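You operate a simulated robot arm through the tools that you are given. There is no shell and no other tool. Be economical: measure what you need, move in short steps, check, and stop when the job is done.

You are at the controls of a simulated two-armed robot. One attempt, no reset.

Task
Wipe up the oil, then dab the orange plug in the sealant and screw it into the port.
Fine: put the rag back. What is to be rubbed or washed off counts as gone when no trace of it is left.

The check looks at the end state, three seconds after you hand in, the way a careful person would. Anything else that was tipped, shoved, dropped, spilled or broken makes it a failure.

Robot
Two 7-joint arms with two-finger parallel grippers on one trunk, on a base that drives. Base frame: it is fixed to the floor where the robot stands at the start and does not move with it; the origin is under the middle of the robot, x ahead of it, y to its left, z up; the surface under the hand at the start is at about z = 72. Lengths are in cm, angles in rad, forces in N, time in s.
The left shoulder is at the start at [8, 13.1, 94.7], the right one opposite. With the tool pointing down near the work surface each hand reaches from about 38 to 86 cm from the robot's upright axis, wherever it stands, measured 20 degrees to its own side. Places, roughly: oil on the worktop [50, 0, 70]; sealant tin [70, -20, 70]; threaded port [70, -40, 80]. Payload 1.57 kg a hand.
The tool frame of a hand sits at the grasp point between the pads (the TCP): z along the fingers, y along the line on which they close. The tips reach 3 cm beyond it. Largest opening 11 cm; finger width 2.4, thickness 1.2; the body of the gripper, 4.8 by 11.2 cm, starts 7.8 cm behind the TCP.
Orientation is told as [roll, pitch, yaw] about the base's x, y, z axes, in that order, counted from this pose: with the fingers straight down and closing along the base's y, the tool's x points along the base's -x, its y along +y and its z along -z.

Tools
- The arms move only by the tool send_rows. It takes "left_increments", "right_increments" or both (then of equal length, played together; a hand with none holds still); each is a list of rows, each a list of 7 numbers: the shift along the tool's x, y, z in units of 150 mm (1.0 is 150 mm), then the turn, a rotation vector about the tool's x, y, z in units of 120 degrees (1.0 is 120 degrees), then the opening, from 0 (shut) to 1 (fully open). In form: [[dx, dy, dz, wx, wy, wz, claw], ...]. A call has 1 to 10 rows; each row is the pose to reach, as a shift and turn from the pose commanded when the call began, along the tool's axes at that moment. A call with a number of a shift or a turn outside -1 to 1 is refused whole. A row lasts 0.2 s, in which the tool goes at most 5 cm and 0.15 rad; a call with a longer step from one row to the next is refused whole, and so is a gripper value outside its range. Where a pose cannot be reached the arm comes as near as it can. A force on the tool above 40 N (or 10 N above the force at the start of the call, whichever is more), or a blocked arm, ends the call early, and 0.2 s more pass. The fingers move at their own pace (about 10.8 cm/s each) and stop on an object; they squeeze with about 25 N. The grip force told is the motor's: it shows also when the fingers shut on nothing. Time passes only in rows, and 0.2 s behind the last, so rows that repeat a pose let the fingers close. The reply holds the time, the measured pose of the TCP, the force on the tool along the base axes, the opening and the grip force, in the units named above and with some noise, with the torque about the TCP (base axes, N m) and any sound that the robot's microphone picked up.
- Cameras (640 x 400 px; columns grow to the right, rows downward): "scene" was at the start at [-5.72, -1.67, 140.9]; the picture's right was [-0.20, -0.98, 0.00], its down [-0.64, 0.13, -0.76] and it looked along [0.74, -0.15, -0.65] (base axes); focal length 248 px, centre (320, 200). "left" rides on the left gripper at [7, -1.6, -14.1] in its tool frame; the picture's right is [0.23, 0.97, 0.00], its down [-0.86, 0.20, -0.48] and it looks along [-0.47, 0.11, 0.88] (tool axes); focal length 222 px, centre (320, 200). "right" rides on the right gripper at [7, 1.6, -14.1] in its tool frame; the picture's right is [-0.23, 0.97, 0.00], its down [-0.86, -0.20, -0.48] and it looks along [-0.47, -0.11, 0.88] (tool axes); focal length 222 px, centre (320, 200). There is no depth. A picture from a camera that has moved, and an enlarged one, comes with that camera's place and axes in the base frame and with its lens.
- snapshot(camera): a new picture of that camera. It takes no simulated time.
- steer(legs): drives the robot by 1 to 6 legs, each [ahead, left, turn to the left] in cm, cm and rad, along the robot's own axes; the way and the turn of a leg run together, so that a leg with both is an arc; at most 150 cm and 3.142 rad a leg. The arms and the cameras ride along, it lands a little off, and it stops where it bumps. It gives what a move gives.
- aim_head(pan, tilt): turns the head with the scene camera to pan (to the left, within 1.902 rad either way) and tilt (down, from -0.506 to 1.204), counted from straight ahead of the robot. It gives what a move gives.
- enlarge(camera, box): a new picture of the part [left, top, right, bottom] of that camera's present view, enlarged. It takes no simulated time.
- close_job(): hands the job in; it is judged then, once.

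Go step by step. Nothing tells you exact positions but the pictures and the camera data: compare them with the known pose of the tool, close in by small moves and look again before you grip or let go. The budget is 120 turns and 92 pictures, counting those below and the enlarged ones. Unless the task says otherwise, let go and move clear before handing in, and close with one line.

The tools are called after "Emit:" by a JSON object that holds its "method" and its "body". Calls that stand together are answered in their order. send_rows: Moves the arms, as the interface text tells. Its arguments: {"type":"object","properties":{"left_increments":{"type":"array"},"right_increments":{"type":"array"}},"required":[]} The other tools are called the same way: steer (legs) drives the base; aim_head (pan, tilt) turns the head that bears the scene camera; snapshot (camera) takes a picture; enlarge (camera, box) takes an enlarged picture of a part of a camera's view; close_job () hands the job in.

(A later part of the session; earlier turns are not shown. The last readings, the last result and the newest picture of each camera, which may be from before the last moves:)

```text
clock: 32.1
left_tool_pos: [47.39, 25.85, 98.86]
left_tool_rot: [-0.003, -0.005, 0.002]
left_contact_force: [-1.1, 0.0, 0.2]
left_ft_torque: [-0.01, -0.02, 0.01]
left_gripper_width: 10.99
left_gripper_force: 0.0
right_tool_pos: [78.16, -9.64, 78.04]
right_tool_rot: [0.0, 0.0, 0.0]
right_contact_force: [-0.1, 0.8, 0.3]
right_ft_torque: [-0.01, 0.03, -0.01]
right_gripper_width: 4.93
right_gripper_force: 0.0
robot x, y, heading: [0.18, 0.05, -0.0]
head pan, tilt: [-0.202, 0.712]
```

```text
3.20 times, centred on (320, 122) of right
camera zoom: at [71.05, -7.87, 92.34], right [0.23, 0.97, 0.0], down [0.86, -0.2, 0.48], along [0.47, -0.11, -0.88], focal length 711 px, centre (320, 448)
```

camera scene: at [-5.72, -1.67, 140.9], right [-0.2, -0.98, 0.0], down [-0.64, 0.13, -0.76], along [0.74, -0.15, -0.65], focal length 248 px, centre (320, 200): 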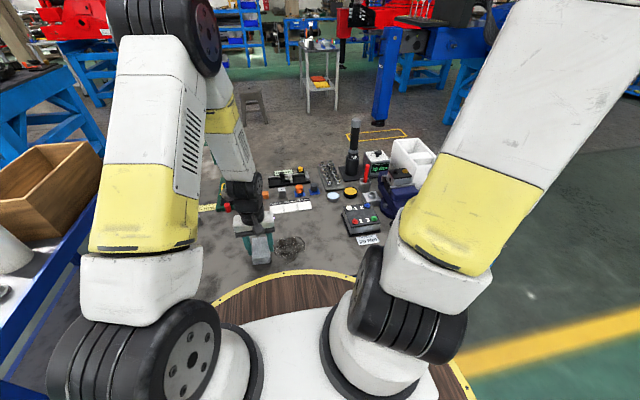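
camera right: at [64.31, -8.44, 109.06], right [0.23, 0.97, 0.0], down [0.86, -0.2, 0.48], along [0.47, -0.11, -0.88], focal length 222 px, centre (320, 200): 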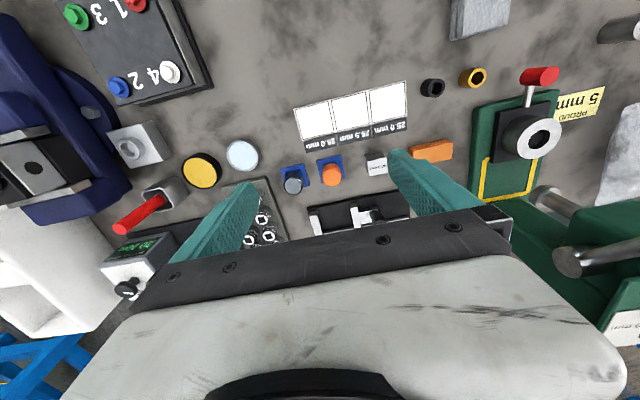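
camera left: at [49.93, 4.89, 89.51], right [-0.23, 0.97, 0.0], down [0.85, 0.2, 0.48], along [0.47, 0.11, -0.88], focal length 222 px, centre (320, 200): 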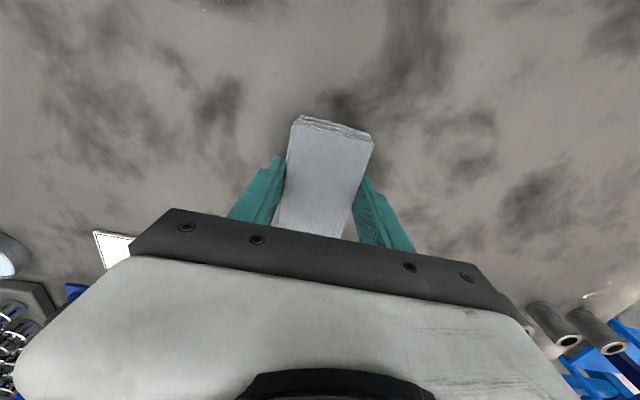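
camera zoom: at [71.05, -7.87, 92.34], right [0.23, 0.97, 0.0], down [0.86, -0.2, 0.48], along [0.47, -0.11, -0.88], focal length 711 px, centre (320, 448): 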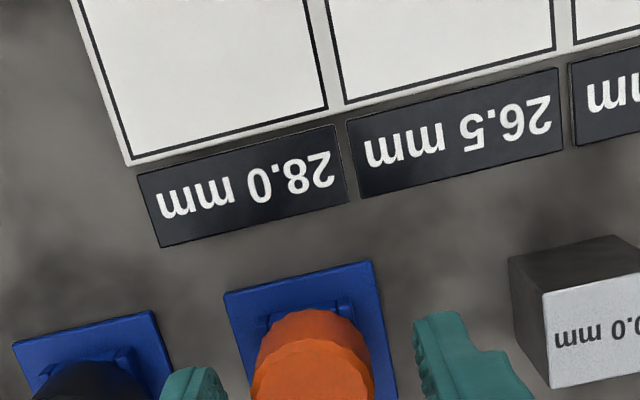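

Fingers straddle the cap evenly. I close the grip.

Emit:
{"method": "send_rows", "body": {"right_increments": [[-0.005, 0, 0.01, 0, 0, 0, 0.35], [-0.005, 0, 0.01, 0, 0, 0, 0.3], [-0.005, 0, 0.01, 0, 0, 0, 0.2], [-0.005, 0, 0.01, 0, 0, 0, 0], [-0.005, 0, 0.01, 0, 0, 0, 0]]}}

Emit:
{"method": "send_rows", "body": {"right_increments": [[0, 0, -0.1, 0, 0, 0, 0], [0, 0, -0.3, 0, 0, 0, 0], [0, 0, -0.5, 0, 0, 0, 0], [0, 0, -0.65, 0, 0, 0, 0], [0, 0, -0.65, 0, 0, 0, 0]]}}

Emit:
{"method": "enlarge", "body": {"camera": "scene", "box": [280, 135, 360, 185]}}

Emit:
{"method": "enlarge", "body": {"camera": "right", "box": [220, 60, 420, 185]}}

```text
clock: 33.3
left_tool_pos: [47.31, 25.81, 98.91]
left_tool_rot: [-0.003, -0.005, 0.001]
left_contact_force: [-0.1, -0.2, 0.0]
left_ft_torque: [-0.02, -0.04, 0.0]
left_gripper_width: 11.02
left_gripper_force: 0.1
right_tool_pos: [78.29, -9.6, 78.07]
right_tool_rot: [0.0, 0.0, 0.0]
right_contact_force: [0.9, -1.4, 3.3]
right_ft_torque: [-0.05, -0.1, 0.0]
right_gripper_width: 3.08
right_gripper_force: 24.7
robot x, y, heading: [-0.01, -0.02, -0.001]
head pan, tilt: [-0.202, 0.712]
```

```text
clock: 34.5
left_tool_pos: [47.35, 25.93, 98.78]
left_tool_rot: [-0.003, -0.006, 0.002]
left_contact_force: [-0.5, -0.1, 0.1]
left_ft_torque: [-0.02, -0.01, 0.0]
left_gripper_width: 11.01
left_gripper_force: 0.0
right_tool_pos: [78.22, -9.66, 87.53]
right_tool_rot: [0.001, 0.0, 0.001]
right_contact_force: [-0.3, -0.8, -0.9]
right_ft_torque: [0.0, 0.0, 0.02]
right_gripper_width: 3.1
right_gripper_force: 25.5
robot x, y, heading: [-0.22, 0.38, 0.003]
head pan, tilt: [-0.202, 0.712]
```

```text
8.00 times, centred on (320, 160) of scene
camera zoom: at [-5.7, -1.65, 140.9], right [-0.2, -0.98, 0.0], down [-0.64, 0.13, -0.76], along [0.74, -0.15, -0.65], focal length 1984 px, centre (320, 520)
```

zoom: 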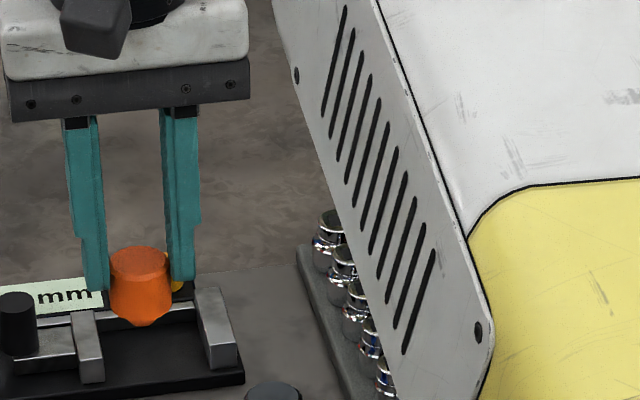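

```text
3.20 times, centred on (320, 122) of right
camera zoom: at [71.04, -7.87, 101.9], right [0.23, 0.97, 0.0], down [0.86, -0.2, 0.48], along [0.47, -0.11, -0.88], focal length 711 px, centre (320, 448)
```

zoom: 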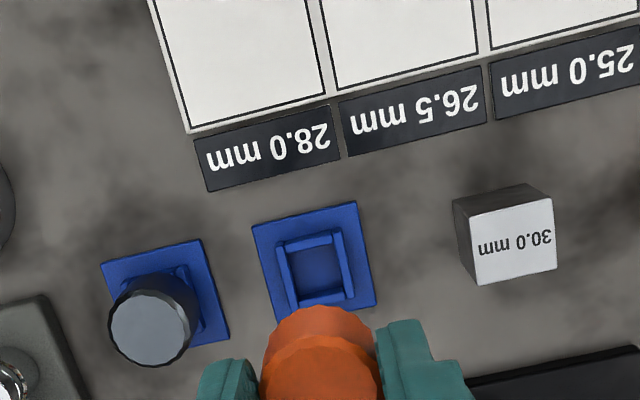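

The plug is out, with its threaded end downward. I carry it above the pale sealant tin near [72.2, −23.2] and look.

Emit:
{"method": "send_rows", "body": {"right_increments": [[0.08, -0.2, 0, 0, 0, 0, 0], [0.16, -0.4, 0, 0, 0, 0, 0], [0.25, -0.6, 0, 0, 0, 0, 0], [0.35, -0.8, 0, 0, 0, 0, 0], [0.4, -0.903, 0, 0, 0, 0, 0], [0.4, -0.903, 0.15, 0, 0, 0, 0], [0.4, -0.903, 0.25, 0, 0, 0, 0], [0.4, -0.903, 0.25, 0, 0, 0, 0]]}}

Emit:
{"method": "enlarge", "body": {"camera": "scene", "box": [290, 150, 386, 210]}}

Emit:
{"method": "snapshot", "body": {"camera": "right"}}

```text
clock: 36.3
left_tool_pos: [47.38, 25.69, 98.84]
left_tool_rot: [-0.002, -0.006, 0.001]
left_contact_force: [0.0, 0.1, 0.4]
left_ft_torque: [0.03, 0.0, 0.02]
left_gripper_width: 11.0
left_gripper_force: 0.0
right_tool_pos: [72.17, -23.2, 83.76]
right_tool_rot: [0.0, 0.002, -0.001]
right_contact_force: [-0.1, -0.8, -1.0]
right_ft_torque: [0.0, 0.0, 0.0]
right_gripper_width: 3.08
right_gripper_force: 24.9
robot x, y, heading: [-0.12, 0.11, -0.001]
head pan, tilt: [-0.202, 0.712]
```

```text
6.67 times, centred on (338, 180) of scene
camera zoom: at [-5.71, -1.65, 140.9], right [-0.2, -0.98, 0.0], down [-0.64, 0.13, -0.76], along [0.74, -0.15, -0.65], focal length 1653 px, centre (200, 333)
```

zoom: 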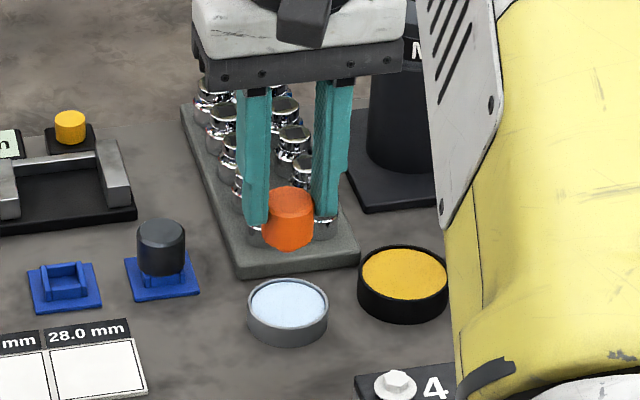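

```text
57 pictures are left
camera right: at [64.95, -21.42, 98.12], right [0.23, 0.97, 0.0], down [0.86, -0.2, 0.48], along [0.47, -0.11, -0.88], focal length 222 px, centre (320, 200)
```

right: 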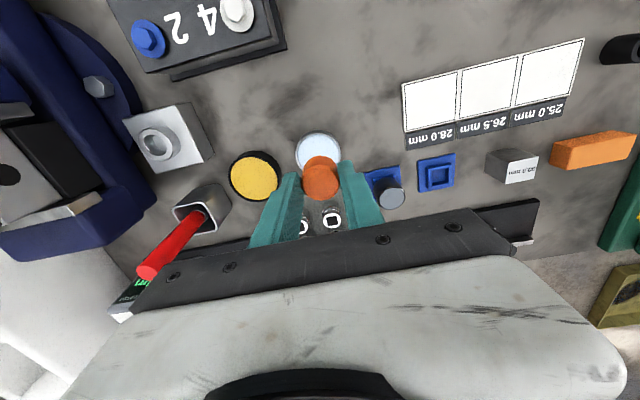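

Aligned over the tin within a few millimetres. I lower to just above and look.

Emit:
{"method": "send_rows", "body": {"right_increments": [[0, 0, 0.15, 0, 0, 0, 0], [0, 0, 0.25, 0, 0, 0, 0], [0, 0, 0.3, 0, 0, 0, 0], [0, 0, 0.3, 0, 0, 0, 0]]}}

Emit:
{"method": "enlarge", "body": {"camera": "scene", "box": [314, 165, 362, 195]}}

Emit:
{"method": "enlarge", "body": {"camera": "right", "box": [240, 90, 400, 190]}}

```text
clock: 37.3
left_tool_pos: [47.36, 25.87, 98.82]
left_tool_rot: [-0.002, -0.004, 0.003]
left_contact_force: [1.1, -0.7, 0.8]
left_ft_torque: [-0.01, -0.01, -0.02]
left_gripper_width: 11.02
left_gripper_force: 0.0
right_tool_pos: [72.02, -23.23, 79.45]
right_tool_rot: [0.0, -0.001, 0.001]
right_contact_force: [0.8, 0.5, -1.2]
right_ft_torque: [0.03, -0.03, 0.01]
right_gripper_width: 3.07
right_gripper_force: 24.9
robot x, y, heading: [-0.27, -0.18, -0.004]
head pan, tilt: [-0.202, 0.712]
```

```text
13.33 times, centred on (338, 180) of scene
camera zoom: at [-5.71, -1.65, 140.9], right [-0.2, -0.98, 0.0], down [-0.64, 0.13, -0.76], along [0.74, -0.15, -0.65], focal length 3306 px, centre (80, 467)
```

zoom: 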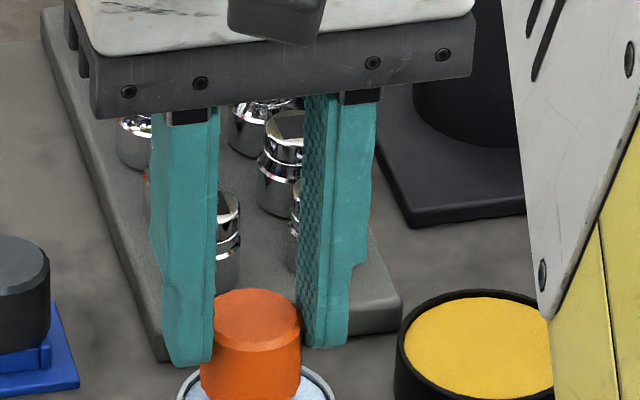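

```text
4.00 times, centred on (320, 140) of right
camera zoom: at [65.0, -21.43, 93.64], right [0.23, 0.97, 0.0], down [0.86, -0.2, 0.48], along [0.47, -0.11, -0.88], focal length 888 px, centre (320, 440)
```

zoom: 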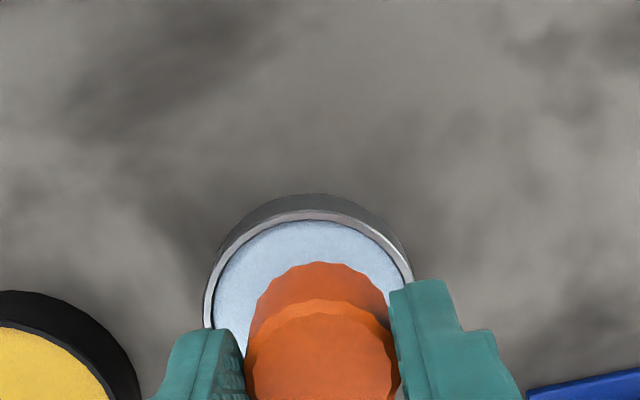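

Well centred. I lower in small steps, watching the force.

Emit:
{"method": "send_rows", "body": {"right_increments": [[0, 0, 0.03, 0, 0, 0, 0], [0, 0, 0.05, 0, 0, 0, 0], [0, 0, 0.07, 0, 0, 0, 0], [0, 0, 0.085, 0, 0, 0, 0], [0, 0, 0.1, 0, 0, 0, 0]]}}

Emit:
{"method": "enlarge", "body": {"camera": "scene", "box": [314, 175, 362, 205]}}

```text
clock: 38.5
left_tool_pos: [47.34, 25.92, 98.91]
left_tool_rot: [-0.001, -0.005, 0.002]
left_contact_force: [0.0, 0.9, -0.1]
left_ft_torque: [0.01, -0.01, 0.01]
left_gripper_width: 11.0
left_gripper_force: 0.0
right_tool_pos: [72.16, -23.25, 78.0]
right_tool_rot: [-0.001, -0.005, -0.001]
right_contact_force: [5.9, -2.9, 21.4]
right_ft_torque: [-0.13, -0.33, 0.02]
right_gripper_width: 3.09
right_gripper_force: 24.7
robot x, y, heading: [0.59, 0.35, 0.002]
head pan, tilt: [-0.202, 0.712]
```

```text
13.33 times, centred on (338, 190) of scene
camera zoom: at [-5.76, -1.64, 140.9], right [-0.2, -0.98, 0.0], down [-0.64, 0.13, -0.76], along [0.74, -0.15, -0.65], focal length 3306 px, centre (80, 333)
```

zoom: 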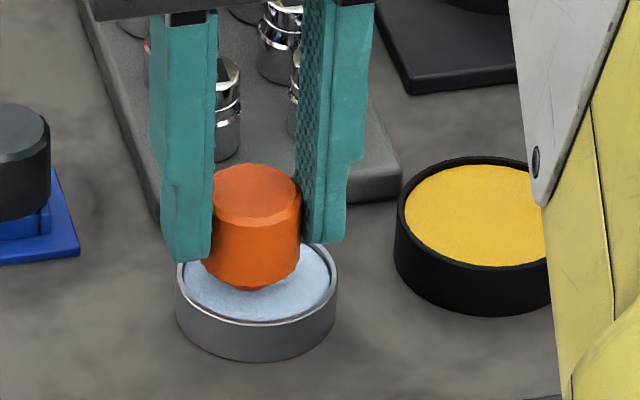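

It pressed into the sealant. I lift clear and check the plug and the tin.

Emit:
{"method": "send_rows", "body": {"right_increments": [[0, 0, -0.05, 0, 0, 0, 0], [0, 0, -0.2, 0, 0, 0, 0], [0, 0, -0.45, 0, 0, 0, 0], [0, 0, -0.75, 0, 0, 0, 0], [0, 0, -0.9, 0, 0, 0, 0], [0, 0, -0.9, 0, 0, 0, 0]]}}

Emit:
{"method": "enlarge", "body": {"camera": "scene", "box": [314, 130, 378, 200]}}

Emit:
{"method": "snapshot", "body": {"camera": "left"}}

```text
clock: 39.9
left_tool_pos: [47.36, 26.05, 98.82]
left_tool_rot: [-0.001, -0.005, 0.001]
left_contact_force: [0.0, 0.8, -0.5]
left_ft_torque: [0.01, 0.01, 0.02]
left_gripper_width: 11.02
left_gripper_force: 0.1
right_tool_pos: [72.43, -23.03, 91.4]
right_tool_rot: [0.0, 0.001, 0.0]
right_contact_force: [0.4, -0.9, -0.7]
right_ft_torque: [0.01, 0.0, 0.0]
right_gripper_width: 3.08
right_gripper_force: 25.8
robot x, y, heading: [0.22, 0.16, -0.005]
head pan, tilt: [-0.202, 0.712]
```

```text
5.71 times, centred on (346, 165) of scene
camera zoom: at [-5.71, -1.65, 140.9], right [-0.2, -0.98, 0.0], down [-0.64, 0.13, -0.76], along [0.74, -0.15, -0.65], focal length 1417 px, centre (171, 400)
```

zoom: 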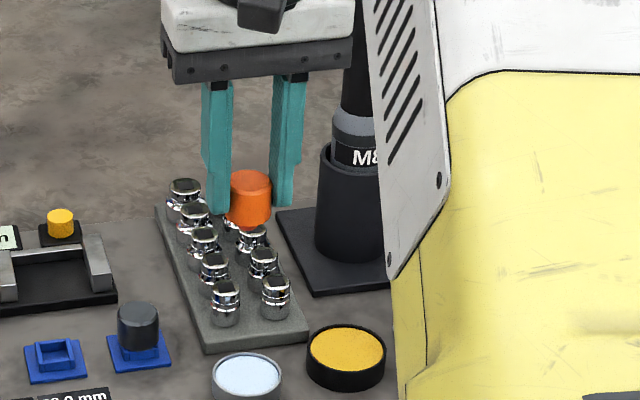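

```text
52 pictures are left
camera left: at [40.35, 24.25, 112.96], right [-0.23, 0.97, 0.0], down [0.85, 0.2, 0.48], along [0.47, 0.11, -0.88], focal length 222 px, centre (320, 200)
```

left: 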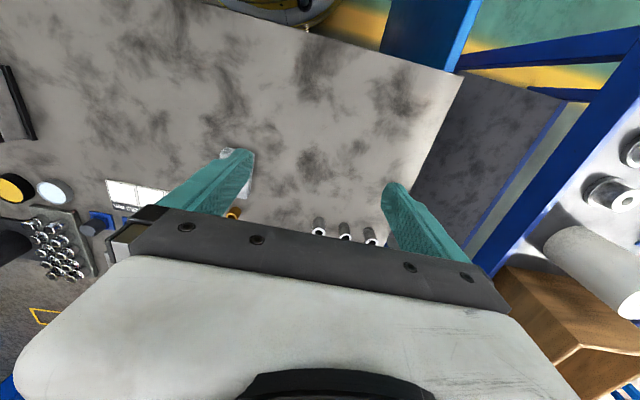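

To verify sealant sits on the thread, I draw the hand back and tilt the plug's tip toward the head camera.

Emit:
{"method": "send_rows", "body": {"right_increments": [[0.2, 0, -0.1, 0, 0, 0, 0], [0.4, 0, -0.2, 0, 0.07, 0, 0], [0.6, 0, -0.3, 0, 0.14, 0, 0], [0.8, 0, -0.4, 0, 0.21, 0, 0], [1, 0, -0.5, 0, 0.28, 0, 0], [1, 0, -0.5, 0, 0.35, 0, 0], [1, 0, -0.5, 0, 0.42, 0, 0], [1, 0, -0.5, 0, 0.42, 0, 0]]}}

Emit:
{"method": "snapshot", "body": {"camera": "scene"}}

```text
clock: 41.7
left_tool_pos: [47.31, 25.89, 98.77]
left_tool_rot: [0.0, -0.005, 0.002]
left_contact_force: [-0.3, 0.1, -0.3]
left_ft_torque: [0.02, -0.02, -0.01]
left_gripper_width: 11.0
left_gripper_force: 0.1
right_tool_pos: [56.91, -23.04, 98.95]
right_tool_rot: [0.001, 0.881, 0.001]
right_contact_force: [-0.3, -0.5, 0.0]
right_ft_torque: [0.01, -0.01, 0.01]
right_gripper_width: 3.06
right_gripper_force: 24.4
robot x, y, heading: [-0.07, -0.11, 0.003]
head pan, tilt: [-0.202, 0.712]
```

```text
51 pictures are left
camera scene: at [-5.71, -1.65, 140.9], right [-0.2, -0.98, 0.0], down [-0.64, 0.13, -0.76], along [0.74, -0.15, -0.65], focal length 248 px, centre (320, 200)
```

scene: 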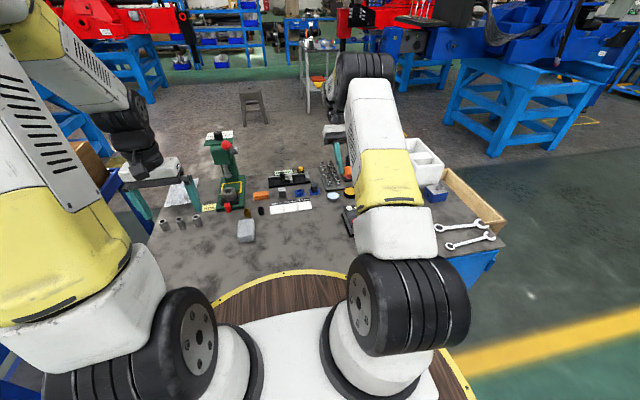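

Emit:
{"method": "enlarge", "body": {"camera": "scene", "box": [320, 120, 376, 210]}}

```text
4.44 times, centred on (348, 165) of scene
camera zoom: at [-5.71, -1.65, 140.9], right [-0.2, -0.98, 0.0], down [-0.64, 0.13, -0.76], along [0.74, -0.15, -0.65], focal length 1102 px, centre (196, 356)
```

zoom: 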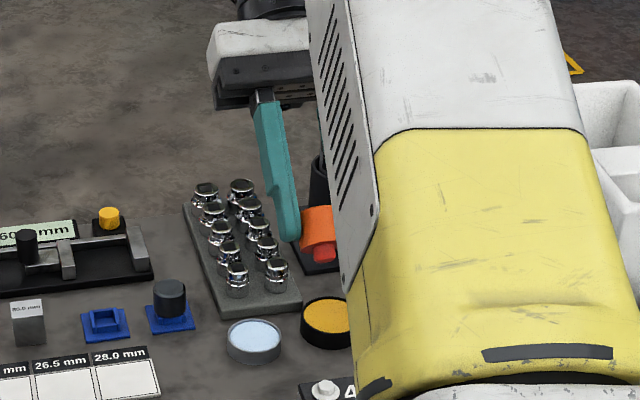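

Emit:
{"method": "send_rows", "body": {"right_increments": [[0, 0.2, 0, 0, 0, 0, 0], [0, 0.4, 0, 0, 0, 0, 0], [0, 0.6, 0, 0, 0, 0, 0], [0, 0.6, 0, 0, 0, 0, 0]]}}

Emit:
{"method": "enlarge", "body": {"camera": "scene", "box": [296, 155, 360, 195]}}

```text
clock: 42.7
left_tool_pos: [47.46, 25.88, 98.85]
left_tool_rot: [0.0, -0.006, 0.002]
left_contact_force: [-0.1, 0.3, 0.8]
left_ft_torque: [-0.01, 0.0, 0.03]
left_gripper_width: 10.98
left_gripper_force: 0.1
right_tool_pos: [57.12, -13.95, 98.8]
right_tool_rot: [0.0, 0.879, 0.001]
right_contact_force: [-0.7, -0.3, -0.8]
right_ft_torque: [-0.03, -0.05, 0.03]
right_gripper_width: 3.07
right_gripper_force: 25.1
robot x, y, heading: [-0.2, 0.19, -0.002]
head pan, tilt: [-0.202, 0.712]
```

```text
10.00 times, centred on (328, 175) of scene
camera zoom: at [-5.71, -1.65, 140.9], right [-0.2, -0.98, 0.0], down [-0.64, 0.13, -0.76], along [0.74, -0.15, -0.65], focal length 2480 px, centre (240, 450)
```

zoom: 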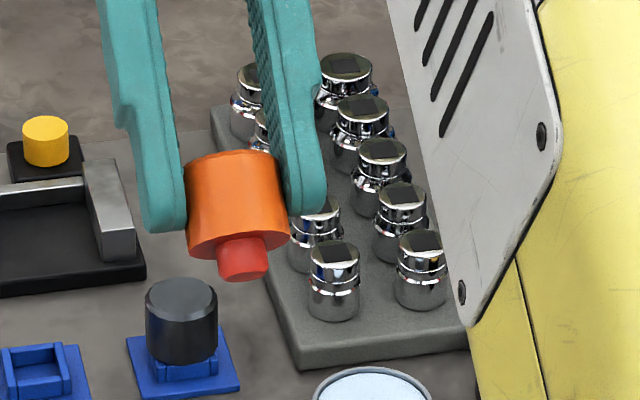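

Emit:
{"method": "enlarge", "body": {"camera": "scene", "box": [310, 168, 330, 186]}}

```text
16.00 times, centred on (320, 177) of scene
camera zoom: at [-5.71, -1.65, 140.9], right [-0.2, -0.98, 0.0], down [-0.64, 0.13, -0.76], along [0.74, -0.15, -0.65], focal length 3967 px, centre (320, 568)
```

zoom: 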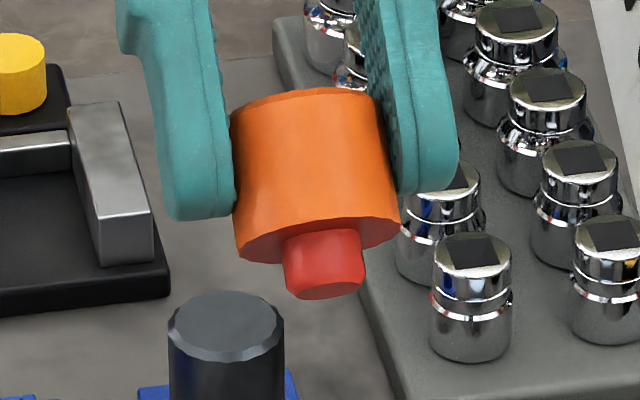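

Emit:
{"method": "enlarge", "body": {"camera": "scene", "box": [320, 183, 368, 213]}}

Emit:
{"method": "enlarge", "body": {"camera": "right", "box": [240, 90, 400, 190]}}

```text
13.33 times, centred on (344, 198) of scene
camera zoom: at [-5.71, -1.65, 140.9], right [-0.2, -0.98, 0.0], down [-0.64, 0.13, -0.76], along [0.74, -0.15, -0.65], focal length 3306 px, centre (0, 227)
```

zoom: 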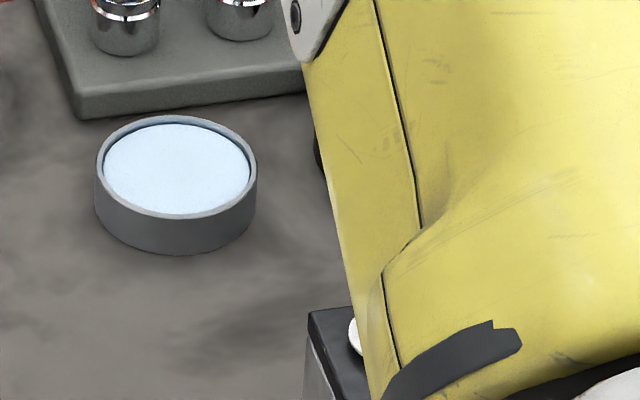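

```text
4.00 times, centred on (320, 140) of right
camera zoom: at [63.35, -12.24, 113.33], right [0.14, 0.97, -0.18], down [0.91, -0.2, -0.35], along [-0.38, -0.11, -0.92], focal length 888 px, centre (320, 440)
```

zoom: 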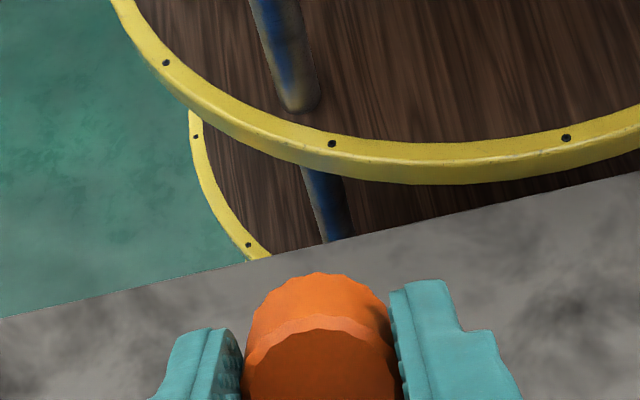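

The thread shows red with no obvious pale film; I can't tell whether that is sealant. I'll go back upright and dab again with a longer press, then compare.

Emit:
{"method": "send_rows", "body": {"right_increments": [[0, 0, 0, 0, -0.07, 0, 0], [0, 0, 0, 0, -0.14, 0, 0], [0, 0, 0, 0, -0.21, 0, 0], [0, 0, 0, 0, -0.28, 0, 0], [0, 0, 0, 0, -0.35, 0, 0], [0, 0, 0, 0, -0.42, 0, 0], [0, 0, 0, 0, -0.42, 0, 0]]}}

Emit:
{"method": "send_rows", "body": {"right_increments": [[-0.2, -0.12, 0.1, 0, 0, 0, 0], [-0.4, -0.25, 0.2, 0, 0, 0, 0], [-0.6, -0.4, 0.4, 0, 0, 0, 0], [-0.8, -0.55, 0.6, 0, 0, 0, 0], [-1.0, -0.615, 0.7, 0, 0, 0, 0], [-1.0, -0.615, 0.7, 0, 0, 0, 0]]}}

Emit:
{"method": "enlarge", "body": {"camera": "right", "box": [240, 90, 400, 190]}}

```text
clock: 44.3
left_tool_pos: [47.3, 26.0, 98.85]
left_tool_rot: [-0.001, -0.006, 0.002]
left_contact_force: [0.4, -0.8, -0.1]
left_ft_torque: [-0.01, 0.03, 0.02]
left_gripper_width: 11.0
left_gripper_force: 0.0
right_tool_pos: [57.13, -14.17, 98.93]
right_tool_rot: [-0.001, -0.001, 0.0]
right_contact_force: [-0.2, -0.4, -1.0]
right_ft_torque: [0.0, 0.01, -0.01]
right_gripper_width: 3.1
right_gripper_force: 24.4
robot x, y, heading: [0.19, -0.22, -0.001]
head pan, tilt: [-0.202, 0.712]
```

```text
clock: 45.7
left_tool_pos: [47.48, 25.91, 98.89]
left_tool_rot: [-0.002, -0.005, 0.002]
left_contact_force: [-0.5, -0.5, -0.1]
left_ft_torque: [0.02, 0.0, 0.02]
left_gripper_width: 10.99
left_gripper_force: 0.1
right_tool_pos: [72.18, -23.37, 88.55]
right_tool_rot: [-0.001, 0.0, 0.0]
right_contact_force: [0.7, -0.2, -1.3]
right_ft_torque: [0.04, -0.02, -0.05]
right_gripper_width: 3.07
right_gripper_force: 25.1
robot x, y, heading: [0.46, -0.05, 0.002]
head pan, tilt: [-0.202, 0.712]
```

```text
4.00 times, centred on (320, 140) of right
camera zoom: at [65.07, -21.63, 102.87], right [0.23, 0.97, 0.0], down [0.86, -0.2, 0.48], along [0.47, -0.11, -0.88], focal length 888 px, centre (320, 440)
```

zoom: 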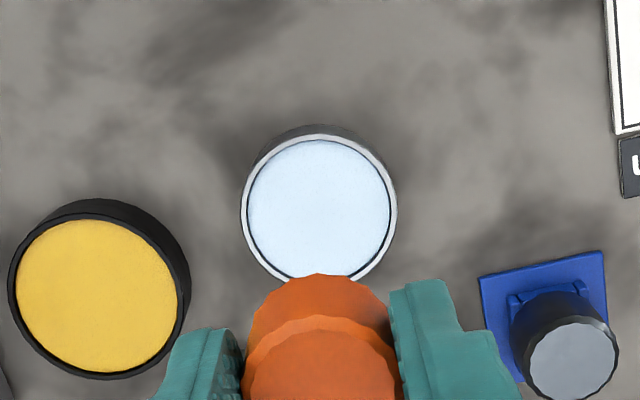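

Centred over the tin again. I lower, press and swirl slightly.

Emit:
{"method": "send_rows", "body": {"right_increments": [[0, 0, 0.2, 0, 0, 0, 0], [0, 0, 0.4, 0, 0, 0, 0], [0, 0, 0.6, 0, 0, 0, 0], [0, 0, 0.66, 0, 0, 0, 0], [0, 0, 0.685, 0, 0, 0, 0], [0, 0, 0.7, 0, 0, 0, 0], [0, 0, 0.7, 0, 0, 0.04, 0], [0, 0, 0.7, 0, 0, -0.02, 0], [0, 0, 0.7, 0, 0, 0, 0], [0, 0, 0.7, 0, 0, 0, 0]]}}

Emit:
{"method": "send_rows", "body": {"right_increments": [[0, 0, -0.05, 0, 0, 0, 0], [0, 0, -0.2, 0, 0, 0, 0], [0, 0, -0.45, 0, 0, 0, 0], [0, 0, -0.75, 0, 0, 0, 0], [0, 0, -1, 0, 0, 0, 0], [0, 0, -1, 0, 0, 0, 0]]}}

```text
clock: 47.9
left_tool_pos: [47.33, 25.88, 98.88]
left_tool_rot: [-0.002, -0.007, 0.001]
left_contact_force: [-0.7, 0.4, 0.1]
left_ft_torque: [0.0, -0.04, -0.01]
left_gripper_width: 11.02
left_gripper_force: 0.1
right_tool_pos: [72.24, -23.32, 78.01]
right_tool_rot: [0.0, -0.002, 0.001]
right_contact_force: [4.5, -1.3, 14.7]
right_ft_torque: [-0.06, -0.22, 0.02]
right_gripper_width: 3.07
right_gripper_force: 25.1
robot x, y, heading: [-0.12, 0.15, -0.001]
head pan, tilt: [-0.202, 0.712]
```

```text
clock: 49.3
left_tool_pos: [47.48, 25.93, 98.88]
left_tool_rot: [0.0, -0.007, 0.003]
left_contact_force: [0.0, 0.0, -0.1]
left_ft_torque: [-0.01, -0.01, 0.03]
left_gripper_width: 11.0
left_gripper_force: 0.1
right_tool_pos: [72.2, -23.31, 92.89]
right_tool_rot: [0.002, 0.0, -0.002]
right_contact_force: [-1.0, 1.0, 0.3]
right_ft_torque: [0.02, 0.02, 0.0]
right_gripper_width: 3.07
right_gripper_force: 24.7
robot x, y, heading: [0.13, 0.22, 0.003]
head pan, tilt: [-0.202, 0.712]
```

Dabbed again with 15 N. I tilt the tip to the head camera again to compare.

Emit:
{"method": "send_rows", "body": {"right_increments": [[0.2, 0.1, -0.1, 0, 0, 0, 0], [0.4, 0.2, -0.2, 0, 0.07, 0, 0], [0.6, 0.3, -0.3, 0, 0.14, 0, 0], [0.8, 0.45, -0.4, 0, 0.21, 0, 0], [1, 0.6, -0.4, 0, 0.28, 0, 0], [1, 0.62, -0.4, 0, 0.35, 0, 0], [1, 0.62, -0.4, 0, 0.42, 0, 0], [1, 0.62, -0.4, 0, 0.49, 0, 0], [1, 0.62, -0.4, 0, 0.54, 0, 0]]}}

Emit:
{"method": "enlarge", "body": {"camera": "scene", "box": [304, 165, 336, 189]}}

```text
clock: 51.3
left_tool_pos: [47.35, 25.9, 98.8]
left_tool_rot: [-0.001, -0.005, 0.003]
left_contact_force: [-0.3, 1.3, -0.1]
left_ft_torque: [-0.03, 0.0, 0.0]
left_gripper_width: 10.99
left_gripper_force: 0.1
right_tool_pos: [57.26, -13.96, 98.98]
right_tool_rot: [0.0, 0.88, 0.001]
right_contact_force: [0.2, -0.4, -1.2]
right_ft_torque: [0.0, 0.04, -0.02]
right_gripper_width: 3.08
right_gripper_force: 24.8
right hand out of reach, approached as far as the arm can: row 8, 9
robot x, y, heading: [0.03, 0.22, -0.002]
head pan, tilt: [-0.202, 0.712]
```

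```text
16.00 times, centred on (320, 177) of scene
camera zoom: at [-5.71, -1.65, 140.9], right [-0.2, -0.98, 0.0], down [-0.64, 0.13, -0.76], along [0.74, -0.15, -0.65], focal length 3967 px, centre (320, 568)
```

zoom: 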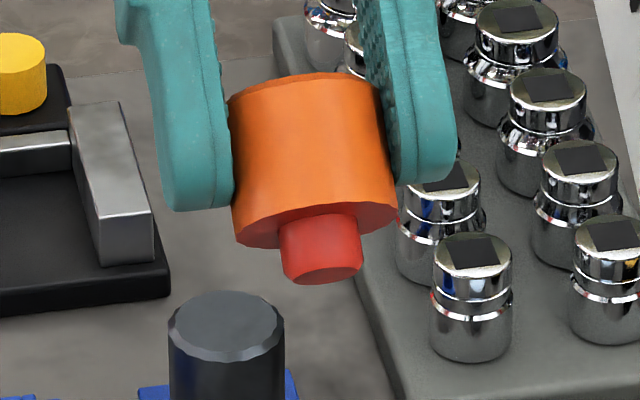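

Same red thread both times, so I take it as the thread after dabbing; the tin contact was clear. Now upright again and over to the port at about [67.3, −38.7].

Emit:
{"method": "send_rows", "body": {"right_increments": [[0, 0, 0, 0, -0.07, 0, 0], [0, 0, 0, 0, -0.14, 0, 0], [0, 0, 0, 0, -0.21, 0, 0], [0, 0, 0, 0, -0.28, 0, 0], [0, 0, 0, 0, -0.35, 0, 0], [0, 0, 0, 0, -0.42, 0, 0], [0, 0, 0, 0, -0.42, 0, 0]]}}

Emit:
{"method": "send_rows", "body": {"right_increments": [[0, -0.25, 0, 0, 0, 0, 0], [0, -0.5, 0, 0, 0, 0, 0], [0, -0.75, 0, 0, 0, 0, 0], [0, -1, 0.0, 0, 0, 0, 0], [-0.2, -1, 0.1, 0, 0, 0, 0], [-0.4, -1, 0.2, 0, 0, 0, 0], [-0.4, -1, 0.3, 0, 0, 0, 0]]}}

Emit:
{"method": "send_rows", "body": {"right_increments": [[0, -0.2, 0, 0, 0, 0, 0], [0, -0.4, 0.1, 0, 0, 0, 0], [0, -0.62, 0.2, 0, 0, 0, 0], [-0.1, -0.62, 0.2, 0, 0, 0, 0], [-0.1, -0.62, 0.2, 0, 0, 0, 0]]}}

Emit:
{"method": "snapshot", "body": {"camera": "right"}}

```text
clock: 52.9
left_tool_pos: [47.32, 25.81, 98.93]
left_tool_rot: [-0.001, -0.007, 0.002]
left_contact_force: [-0.5, -0.4, 0.2]
left_ft_torque: [-0.02, 0.03, -0.02]
left_gripper_width: 11.0
left_gripper_force: 0.1
right_tool_pos: [57.14, -14.11, 98.96]
right_tool_rot: [0.0, -0.001, 0.0]
right_contact_force: [-0.1, 0.9, -1.0]
right_ft_torque: [0.04, 0.01, 0.0]
right_gripper_width: 3.05
right_gripper_force: 24.8
robot x, y, heading: [-0.1, -0.09, -0.001]
head pan, tilt: [-0.202, 0.712]
```

```text
clock: 54.5
left_tool_pos: [47.25, 25.87, 98.91]
left_tool_rot: [-0.003, -0.004, 0.001]
left_contact_force: [0.1, -0.5, -0.4]
left_ft_torque: [0.0, -0.02, 0.0]
left_gripper_width: 11.01
left_gripper_force: 0.1
right_tool_pos: [63.04, -29.22, 94.31]
right_tool_rot: [0.0, 0.0, 0.0]
right_contact_force: [-0.5, 0.4, -1.4]
right_ft_torque: [0.02, -0.01, 0.01]
right_gripper_width: 3.06
right_gripper_force: 24.7
robot x, y, heading: [0.09, -0.07, -0.003]
head pan, tilt: [-0.202, 0.712]
```

```text
clock: 55.7
left_tool_pos: [47.41, 25.9, 98.79]
left_tool_rot: [-0.002, -0.006, 0.001]
left_contact_force: [-0.2, -0.2, 0.5]
left_ft_torque: [0.0, 0.01, -0.04]
left_gripper_width: 11.0
left_gripper_force: 0.0
right_tool_pos: [64.67, -38.52, 91.38]
right_tool_rot: [0.001, 0.001, 0.0]
right_contact_force: [0.0, -0.4, -1.0]
right_ft_torque: [0.01, 0.02, 0.04]
right_gripper_width: 3.08
right_gripper_force: 25.2
robot x, y, heading: [-0.18, -0.59, 0.0]
head pan, tilt: [-0.202, 0.712]
```

```text
43 pictures are left
camera right: at [57.51, -36.76, 105.67], right [0.23, 0.97, 0.0], down [0.86, -0.2, 0.48], along [0.47, -0.11, -0.88], focal length 222 px, centre (320, 200)
```

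right: 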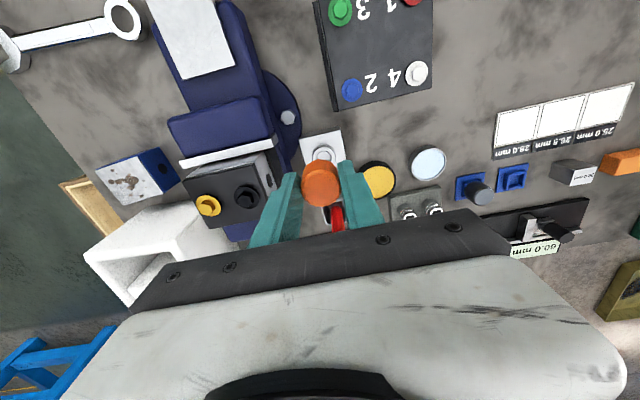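

Emit:
{"method": "send_rows", "body": {"right_increments": [[0.2, 0, 0, 0, 0, 0, 0], [0.35, 0, 0, 0, 0, 0, 0], [0.35, 0, 0, 0, 0, 0, 0]]}}

Emit:
{"method": "enlarge", "body": {"camera": "right", "box": [260, 110, 388, 190]}}

Emit:
{"method": "enlarge", "body": {"camera": "scene", "box": [326, 165, 390, 215]}}

```text
clock: 56.5
left_tool_pos: [47.45, 25.88, 98.86]
left_tool_rot: [-0.003, -0.005, 0.002]
left_contact_force: [0.1, -0.5, 0.4]
left_ft_torque: [0.02, -0.03, 0.0]
left_gripper_width: 11.0
left_gripper_force: 0.0
right_tool_pos: [59.36, -38.45, 91.54]
right_tool_rot: [0.001, 0.001, 0.001]
right_contact_force: [-0.3, -0.7, -0.6]
right_ft_torque: [0.02, 0.0, 0.0]
right_gripper_width: 3.08
right_gripper_force: 25.3
robot x, y, heading: [0.03, 0.04, -0.004]
head pan, tilt: [-0.202, 0.712]
```

```text
5.00 times, centred on (324, 150) of right
camera zoom: at [52.21, -36.65, 105.82], right [0.23, 0.97, 0.0], down [0.86, -0.2, 0.48], along [0.47, -0.11, -0.88], focal length 1111 px, centre (300, 450)
```

zoom: 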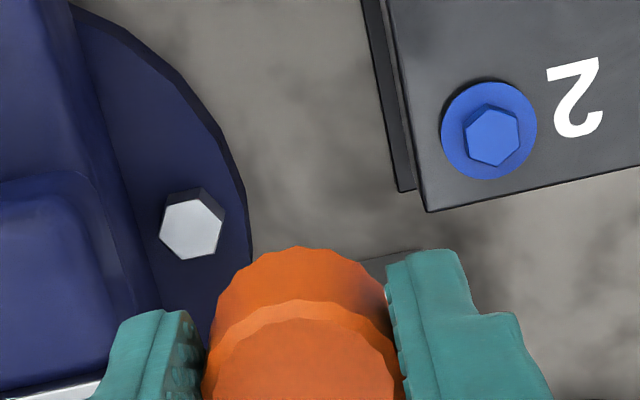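

```text
8.00 times, centred on (358, 190) of scene
camera zoom: at [-5.71, -1.66, 140.9], right [-0.2, -0.98, 0.0], down [-0.64, 0.13, -0.76], along [0.74, -0.15, -0.65], focal length 1984 px, centre (16, 280)
```

zoom: 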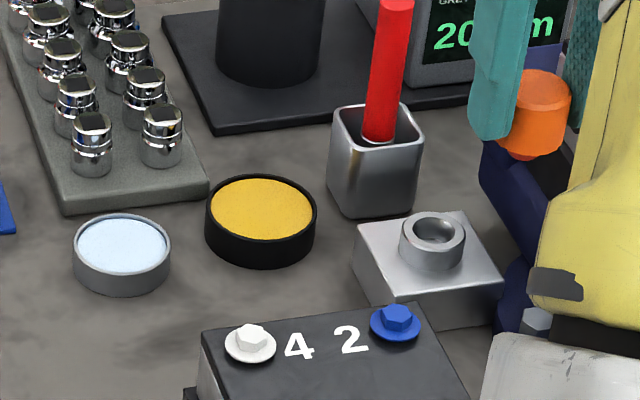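

Wrong way—the plug hides the port. I go forward of it instead (staying above the red stick).

Emit:
{"method": "send_rows", "body": {"right_increments": [[-0.2, 0, 0, 0, 0, 0, 0], [-0.4, 0, 0, 0, 0, 0, 0], [-0.6, 0, 0, 0, 0, 0, 0], [-0.67, 0, 0, 0, 0, 0, 0], [-0.67, 0, 0, 0, 0, 0, 0]]}}

Emit:
{"method": "enlarge", "body": {"camera": "right", "box": [260, 100, 388, 180]}}

```text
clock: 57.7
left_tool_pos: [47.5, 25.92, 98.94]
left_tool_rot: [-0.002, -0.005, 0.001]
left_contact_force: [-0.3, -0.4, -0.1]
left_ft_torque: [0.02, 0.03, 0.0]
left_gripper_width: 11.0
left_gripper_force: 0.0
right_tool_pos: [69.6, -38.53, 91.63]
right_tool_rot: [0.001, 0.0, -0.001]
right_contact_force: [0.3, -1.4, -1.4]
right_ft_torque: [0.0, 0.02, -0.02]
right_gripper_width: 3.05
right_gripper_force: 24.8
robot x, y, heading: [0.13, -0.22, 0.003]
head pan, tilt: [-0.202, 0.712]
```

```text
5.00 times, centred on (324, 140) of right
camera zoom: at [62.41, -36.74, 105.86], right [0.23, 0.97, 0.0], down [0.86, -0.2, 0.48], along [0.47, -0.11, -0.88], focal length 1111 px, centre (300, 500)
```

zoom: 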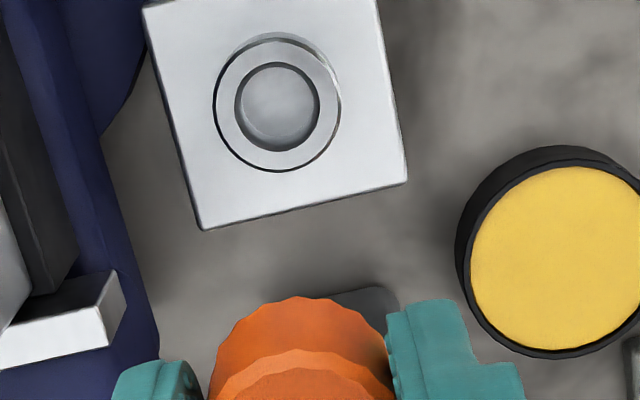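

Port centre ≈ [66.9, −38.4], top z≈76. I shift over it and lower to just above.

Emit:
{"method": "send_rows", "body": {"right_increments": [[0.1, -0.002, 0, 0, 0, 0, 0], [0.167, -0.004, 0, 0, 0, 0, 0], [0.167, -0.004, 0.2, 0, 0, 0, 0], [0.167, -0.004, 0.4, 0, 0, 0, 0], [0.167, -0.004, 0.5, 0, 0, 0, 0], [0.167, -0.004, 0.5, 0, 0, 0, 0]]}}

Emit:
{"method": "enlarge", "body": {"camera": "right", "box": [260, 110, 388, 190]}}

Emit:
{"method": "enlarge", "body": {"camera": "scene", "box": [326, 165, 390, 215]}}

```text
clock: 59.1
left_tool_pos: [47.42, 25.8, 98.88]
left_tool_rot: [-0.002, -0.006, 0.001]
left_contact_force: [0.6, -0.2, 0.2]
left_ft_torque: [-0.02, 0.02, 0.02]
left_gripper_width: 11.0
left_gripper_force: 0.1
right_tool_pos: [66.98, -38.57, 83.92]
right_tool_rot: [-0.001, 0.0, -0.001]
right_contact_force: [0.3, 0.2, 0.1]
right_ft_torque: [-0.01, -0.03, 0.01]
right_gripper_width: 3.07
right_gripper_force: 24.9
robot x, y, heading: [-0.13, -0.12, 0.003]
head pan, tilt: [-0.202, 0.712]
```

```text
5.00 times, centred on (324, 150) of right
camera zoom: at [59.8, -36.73, 98.18], right [0.23, 0.97, 0.0], down [0.86, -0.2, 0.48], along [0.47, -0.11, -0.88], focal length 1111 px, centre (300, 450)
```

zoom: 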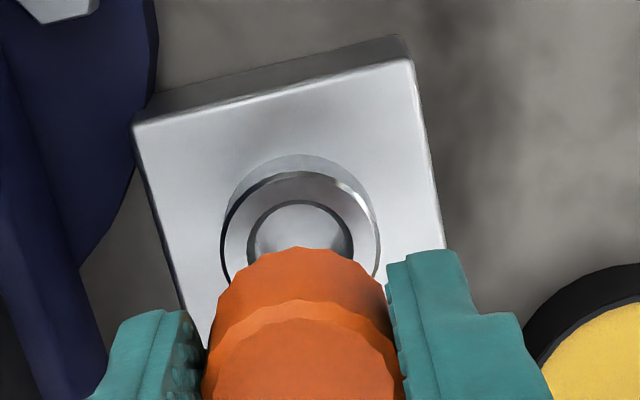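

```text
8.00 times, centred on (358, 190) of scene
camera zoom: at [-5.71, -1.66, 140.9], right [-0.2, -0.98, 0.0], down [-0.64, 0.13, -0.76], along [0.74, -0.15, -0.65], focal length 1984 px, centre (16, 280)
```

zoom: 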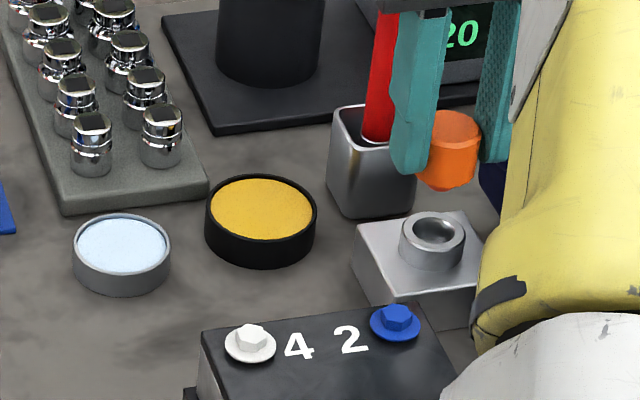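

Alignment agrees within ~2 mm. I lower to touch the thread into the port mouth.

Emit:
{"method": "send_rows", "body": {"right_increments": [[0.01, 0, 0.06, 0, 0, 0, 0], [0.01, 0, 0.12, 0, 0, 0, 0], [0.01, 0, 0.15, 0, 0, 0, 0], [0.01, 0, 0.17, 0, 0, 0, 0], [0.01, 0, 0.18, 0, 0, 0, 0], [0.01, 0, 0.19, 0, 0, 0, 0], [0.01, 0, 0.2, 0, 0, 0, 0], [0.01, 0, 0.2, 0, 0, 0, 0]]}}

Emit:
{"method": "enlarge", "body": {"camera": "scene", "box": [340, 165, 388, 203]}}

Emit:
{"method": "enlarge", "body": {"camera": "right", "box": [260, 110, 388, 190]}}

```text
clock: 60.9
left_tool_pos: [47.42, 25.88, 98.78]
left_tool_rot: [-0.004, -0.007, 0.002]
left_contact_force: [0.2, 0.7, -0.3]
left_ft_torque: [0.0, 0.02, -0.03]
left_gripper_width: 11.02
left_gripper_force: 0.1
right_tool_pos: [66.87, -38.49, 81.03]
right_tool_rot: [0.0, 0.002, 0.001]
right_contact_force: [-0.3, 0.5, -1.3]
right_ft_torque: [0.0, 0.04, 0.03]
right_gripper_width: 3.06
right_gripper_force: 24.6
robot x, y, heading: [0.07, 0.07, -0.0]
head pan, tilt: [-0.202, 0.712]
```

```text
10.53 times, centred on (364, 184) of scene
camera zoom: at [-5.71, -1.66, 140.9], right [-0.2, -0.98, 0.0], down [-0.64, 0.13, -0.76], along [0.74, -0.15, -0.65], focal length 2610 px, centre (-143, 368)
```

zoom: 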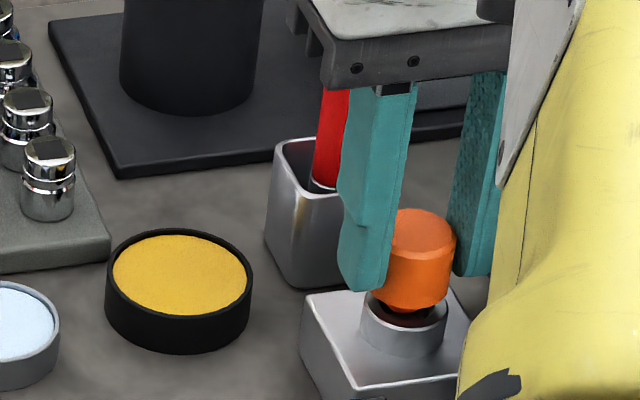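

```text
5.00 times, centred on (324, 150) of right
camera zoom: at [59.69, -36.63, 95.28], right [0.23, 0.97, 0.0], down [0.86, -0.2, 0.48], along [0.47, -0.11, -0.88], focal length 1111 px, centre (300, 450)
```

zoom: 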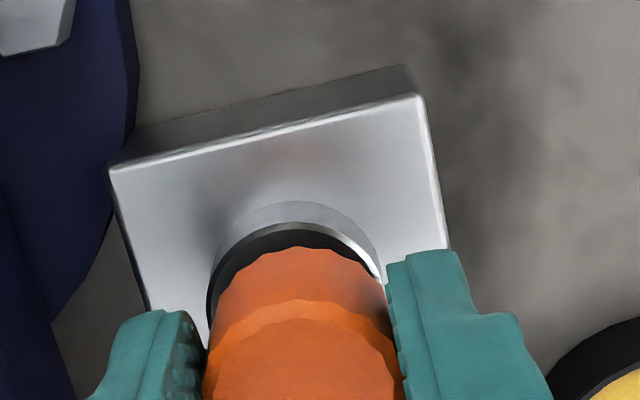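

The thread is at the mouth, no contact yet. I lower further in small steps.

Emit:
{"method": "send_rows", "body": {"right_increments": [[-0.006, -0.004, 0.01, 0, 0, 0, 0], [-0.006, -0.004, 0.02, 0, 0, 0, 0], [-0.006, -0.004, 0.03, 0, 0, 0, 0], [-0.006, -0.004, 0.04, 0, 0, 0, 0], [-0.006, -0.004, 0.05, 0, 0, 0, 0]]}}

Emit:
{"method": "enlarge", "body": {"camera": "scene", "box": [352, 172, 384, 200]}}

```text
clock: 62.1
left_tool_pos: [47.3, 25.81, 98.77]
left_tool_rot: [-0.002, -0.003, 0.002]
left_contact_force: [-0.1, 0.3, 0.1]
left_ft_torque: [0.0, -0.01, 0.02]
left_gripper_width: 11.01
left_gripper_force: 0.0
right_tool_pos: [66.88, -38.49, 80.31]
right_tool_rot: [-0.001, 0.002, -0.001]
right_contact_force: [-13.2, 0.4, 12.5]
right_ft_torque: [0.07, 0.5, -0.02]
right_gripper_width: 3.11
right_gripper_force: 25.2
robot x, y, heading: [0.04, 0.13, -0.004]
head pan, tilt: [-0.202, 0.712]
```

```text
14.29 times, centred on (368, 186) of scene
camera zoom: at [-5.8, -1.62, 140.9], right [-0.2, -0.98, 0.0], down [-0.64, 0.13, -0.76], along [0.74, -0.15, -0.65], focal length 3542 px, centre (-366, 400)
```

zoom: 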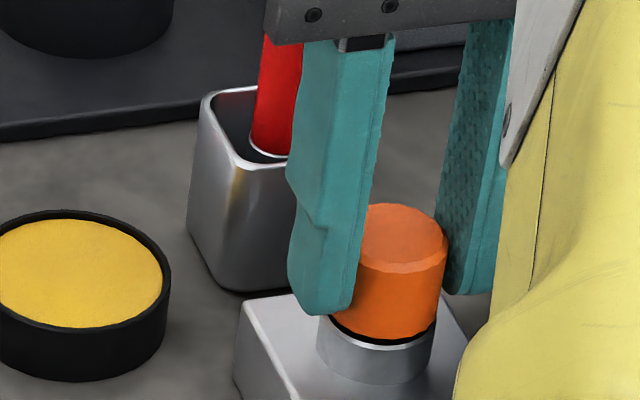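

The tool is pushed toward −x, so the plug sits ~2–3 mm too far out. I correct and check the force.

Emit:
{"method": "send_rows", "body": {"right_increments": [[0.008, 0.003, -0.01, 0, 0, 0, 0], [0.016, 0.006, -0.01, 0, 0, 0, 0], [0.018, 0.007, -0.005, 0, 0, 0, 0], [0.018, 0.007, 0, 0, 0, 0, 0]]}}

```text
clock: 63.1
left_tool_pos: [47.4, 25.8, 98.89]
left_tool_rot: [-0.002, -0.006, 0.002]
left_contact_force: [0.5, 0.2, -0.2]
left_ft_torque: [0.02, -0.01, 0.01]
left_gripper_width: 10.98
left_gripper_force: 0.1
right_tool_pos: [66.76, -38.56, 80.28]
right_tool_rot: [-0.003, -0.006, 0.0]
right_contact_force: [2.9, -7.4, 13.8]
right_ft_torque: [0.01, 0.0, -0.01]
right_gripper_width: 3.08
right_gripper_force: 24.8
robot x, y, heading: [-0.23, 0.01, 0.004]
head pan, tilt: [-0.202, 0.712]
```

Forces are now small in x, slightly off in y. I correct y a bit and begin screwing clockwise under light pressure.

Emit:
{"method": "send_rows", "body": {"right_increments": [[0, -0.005, 0, 0, 0, 0, 0], [0, -0.005, 0.001, 0, 0, 0.07, 0], [0, -0.005, 0.002, 0, 0, 0.14, 0], [0, -0.005, 0.003, 0, 0, 0.21, 0], [0, -0.005, 0.004, 0, 0, 0.28, 0], [0, -0.005, 0.005, 0, 0, 0.35, 0], [0, -0.005, 0.006, 0, 0, 0.42, 0], [0, -0.005, 0.007, 0, 0, 0.49, 0], [0, -0.005, 0.008, 0, 0, 0.56, 0], [0, -0.005, 0.009, 0, 0, 0.63, 0]]}}

```text
clock: 65.3
left_tool_pos: [47.33, 25.97, 98.82]
left_tool_rot: [-0.003, -0.005, 0.004]
left_contact_force: [-0.1, -0.2, 0.7]
left_ft_torque: [0.02, -0.02, -0.01]
left_gripper_width: 11.0
left_gripper_force: 0.0
right_tool_pos: [66.9, -38.24, 80.11]
right_tool_rot: [0.004, 0.001, -1.321]
right_contact_force: [29.6, 11.8, 13.6]
right_ft_torque: [0.08, -0.59, 0.12]
right_gripper_width: 3.09
right_gripper_force: 25.4
robot x, y, heading: [0.17, -0.15, -0.004]
head pan, tilt: [-0.202, 0.712]
```

Turned 1.3 rad and went down ~2 mm. Side force shows an offset; I shift to relieve it and continue turning.

Emit:
{"method": "send_rows", "body": {"right_increments": [[0.003, 0.015, 0, 0, 0, 0, 0], [0.003, 0.015, 0, 0, 0, 0, 0]]}}

Emit:
{"method": "send_rows", "body": {"right_increments": [[0, 0, 0.001, 0, 0, 0.07, 0], [0, 0, 0.002, 0, 0, 0.14, 0], [0, 0, 0.003, 0, 0, 0.21, 0], [0, 0, 0.004, 0, 0, 0.28, 0], [0, 0, 0.005, 0, 0, 0.35, 0], [0, 0, 0.006, 0, 0, 0.42, 0]]}}

Emit:
{"method": "enlarge", "body": {"camera": "scene", "box": [352, 172, 384, 200]}}

```text
clock: 65.9
left_tool_pos: [47.42, 25.92, 98.84]
left_tool_rot: [-0.003, -0.004, 0.001]
left_contact_force: [0.3, -0.7, 0.2]
left_ft_torque: [0.01, -0.02, 0.01]
left_gripper_width: 11.0
left_gripper_force: 0.1
right_tool_pos: [66.96, -38.19, 80.06]
right_tool_rot: [0.002, -0.001, -1.319]
right_contact_force: [24.8, 13.0, 15.7]
right_ft_torque: [0.29, -0.47, 0.08]
right_gripper_width: 3.07
right_gripper_force: 24.8
robot x, y, heading: [-0.01, 0.12, 0.001]
head pan, tilt: [-0.202, 0.712]
```

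```text
clock: 67.3
left_tool_pos: [47.41, 25.82, 98.94]
left_tool_rot: [-0.002, -0.007, 0.003]
left_contact_force: [-0.1, 0.0, -0.2]
left_ft_torque: [-0.01, -0.01, 0.03]
left_gripper_width: 11.02
left_gripper_force: 0.1
right_tool_pos: [66.92, -38.53, 80.02]
right_tool_rot: [0.003, -0.001, -2.204]
right_contact_force: [23.5, -3.4, 11.2]
right_ft_torque: [-0.19, -0.43, -0.02]
right_gripper_width: 3.07
right_gripper_force: 25.2
robot x, y, heading: [0.25, -0.12, 0.003]
head pan, tilt: [-0.202, 0.712]
```

```text
14.29 times, centred on (368, 186) of scene
camera zoom: at [-5.66, -1.66, 140.91], right [-0.2, -0.98, 0.0], down [-0.64, 0.13, -0.76], along [0.74, -0.15, -0.65], focal length 3542 px, centre (-366, 400)
```

zoom: 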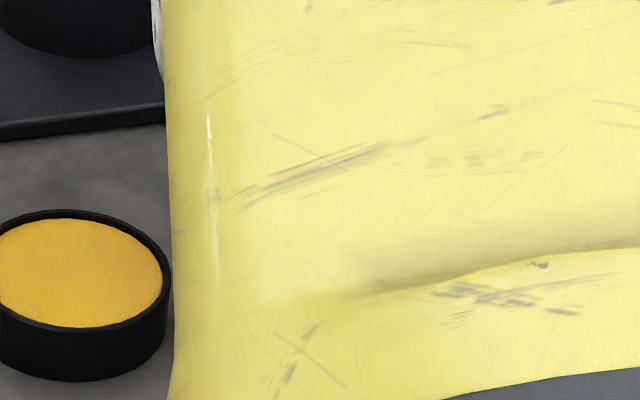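

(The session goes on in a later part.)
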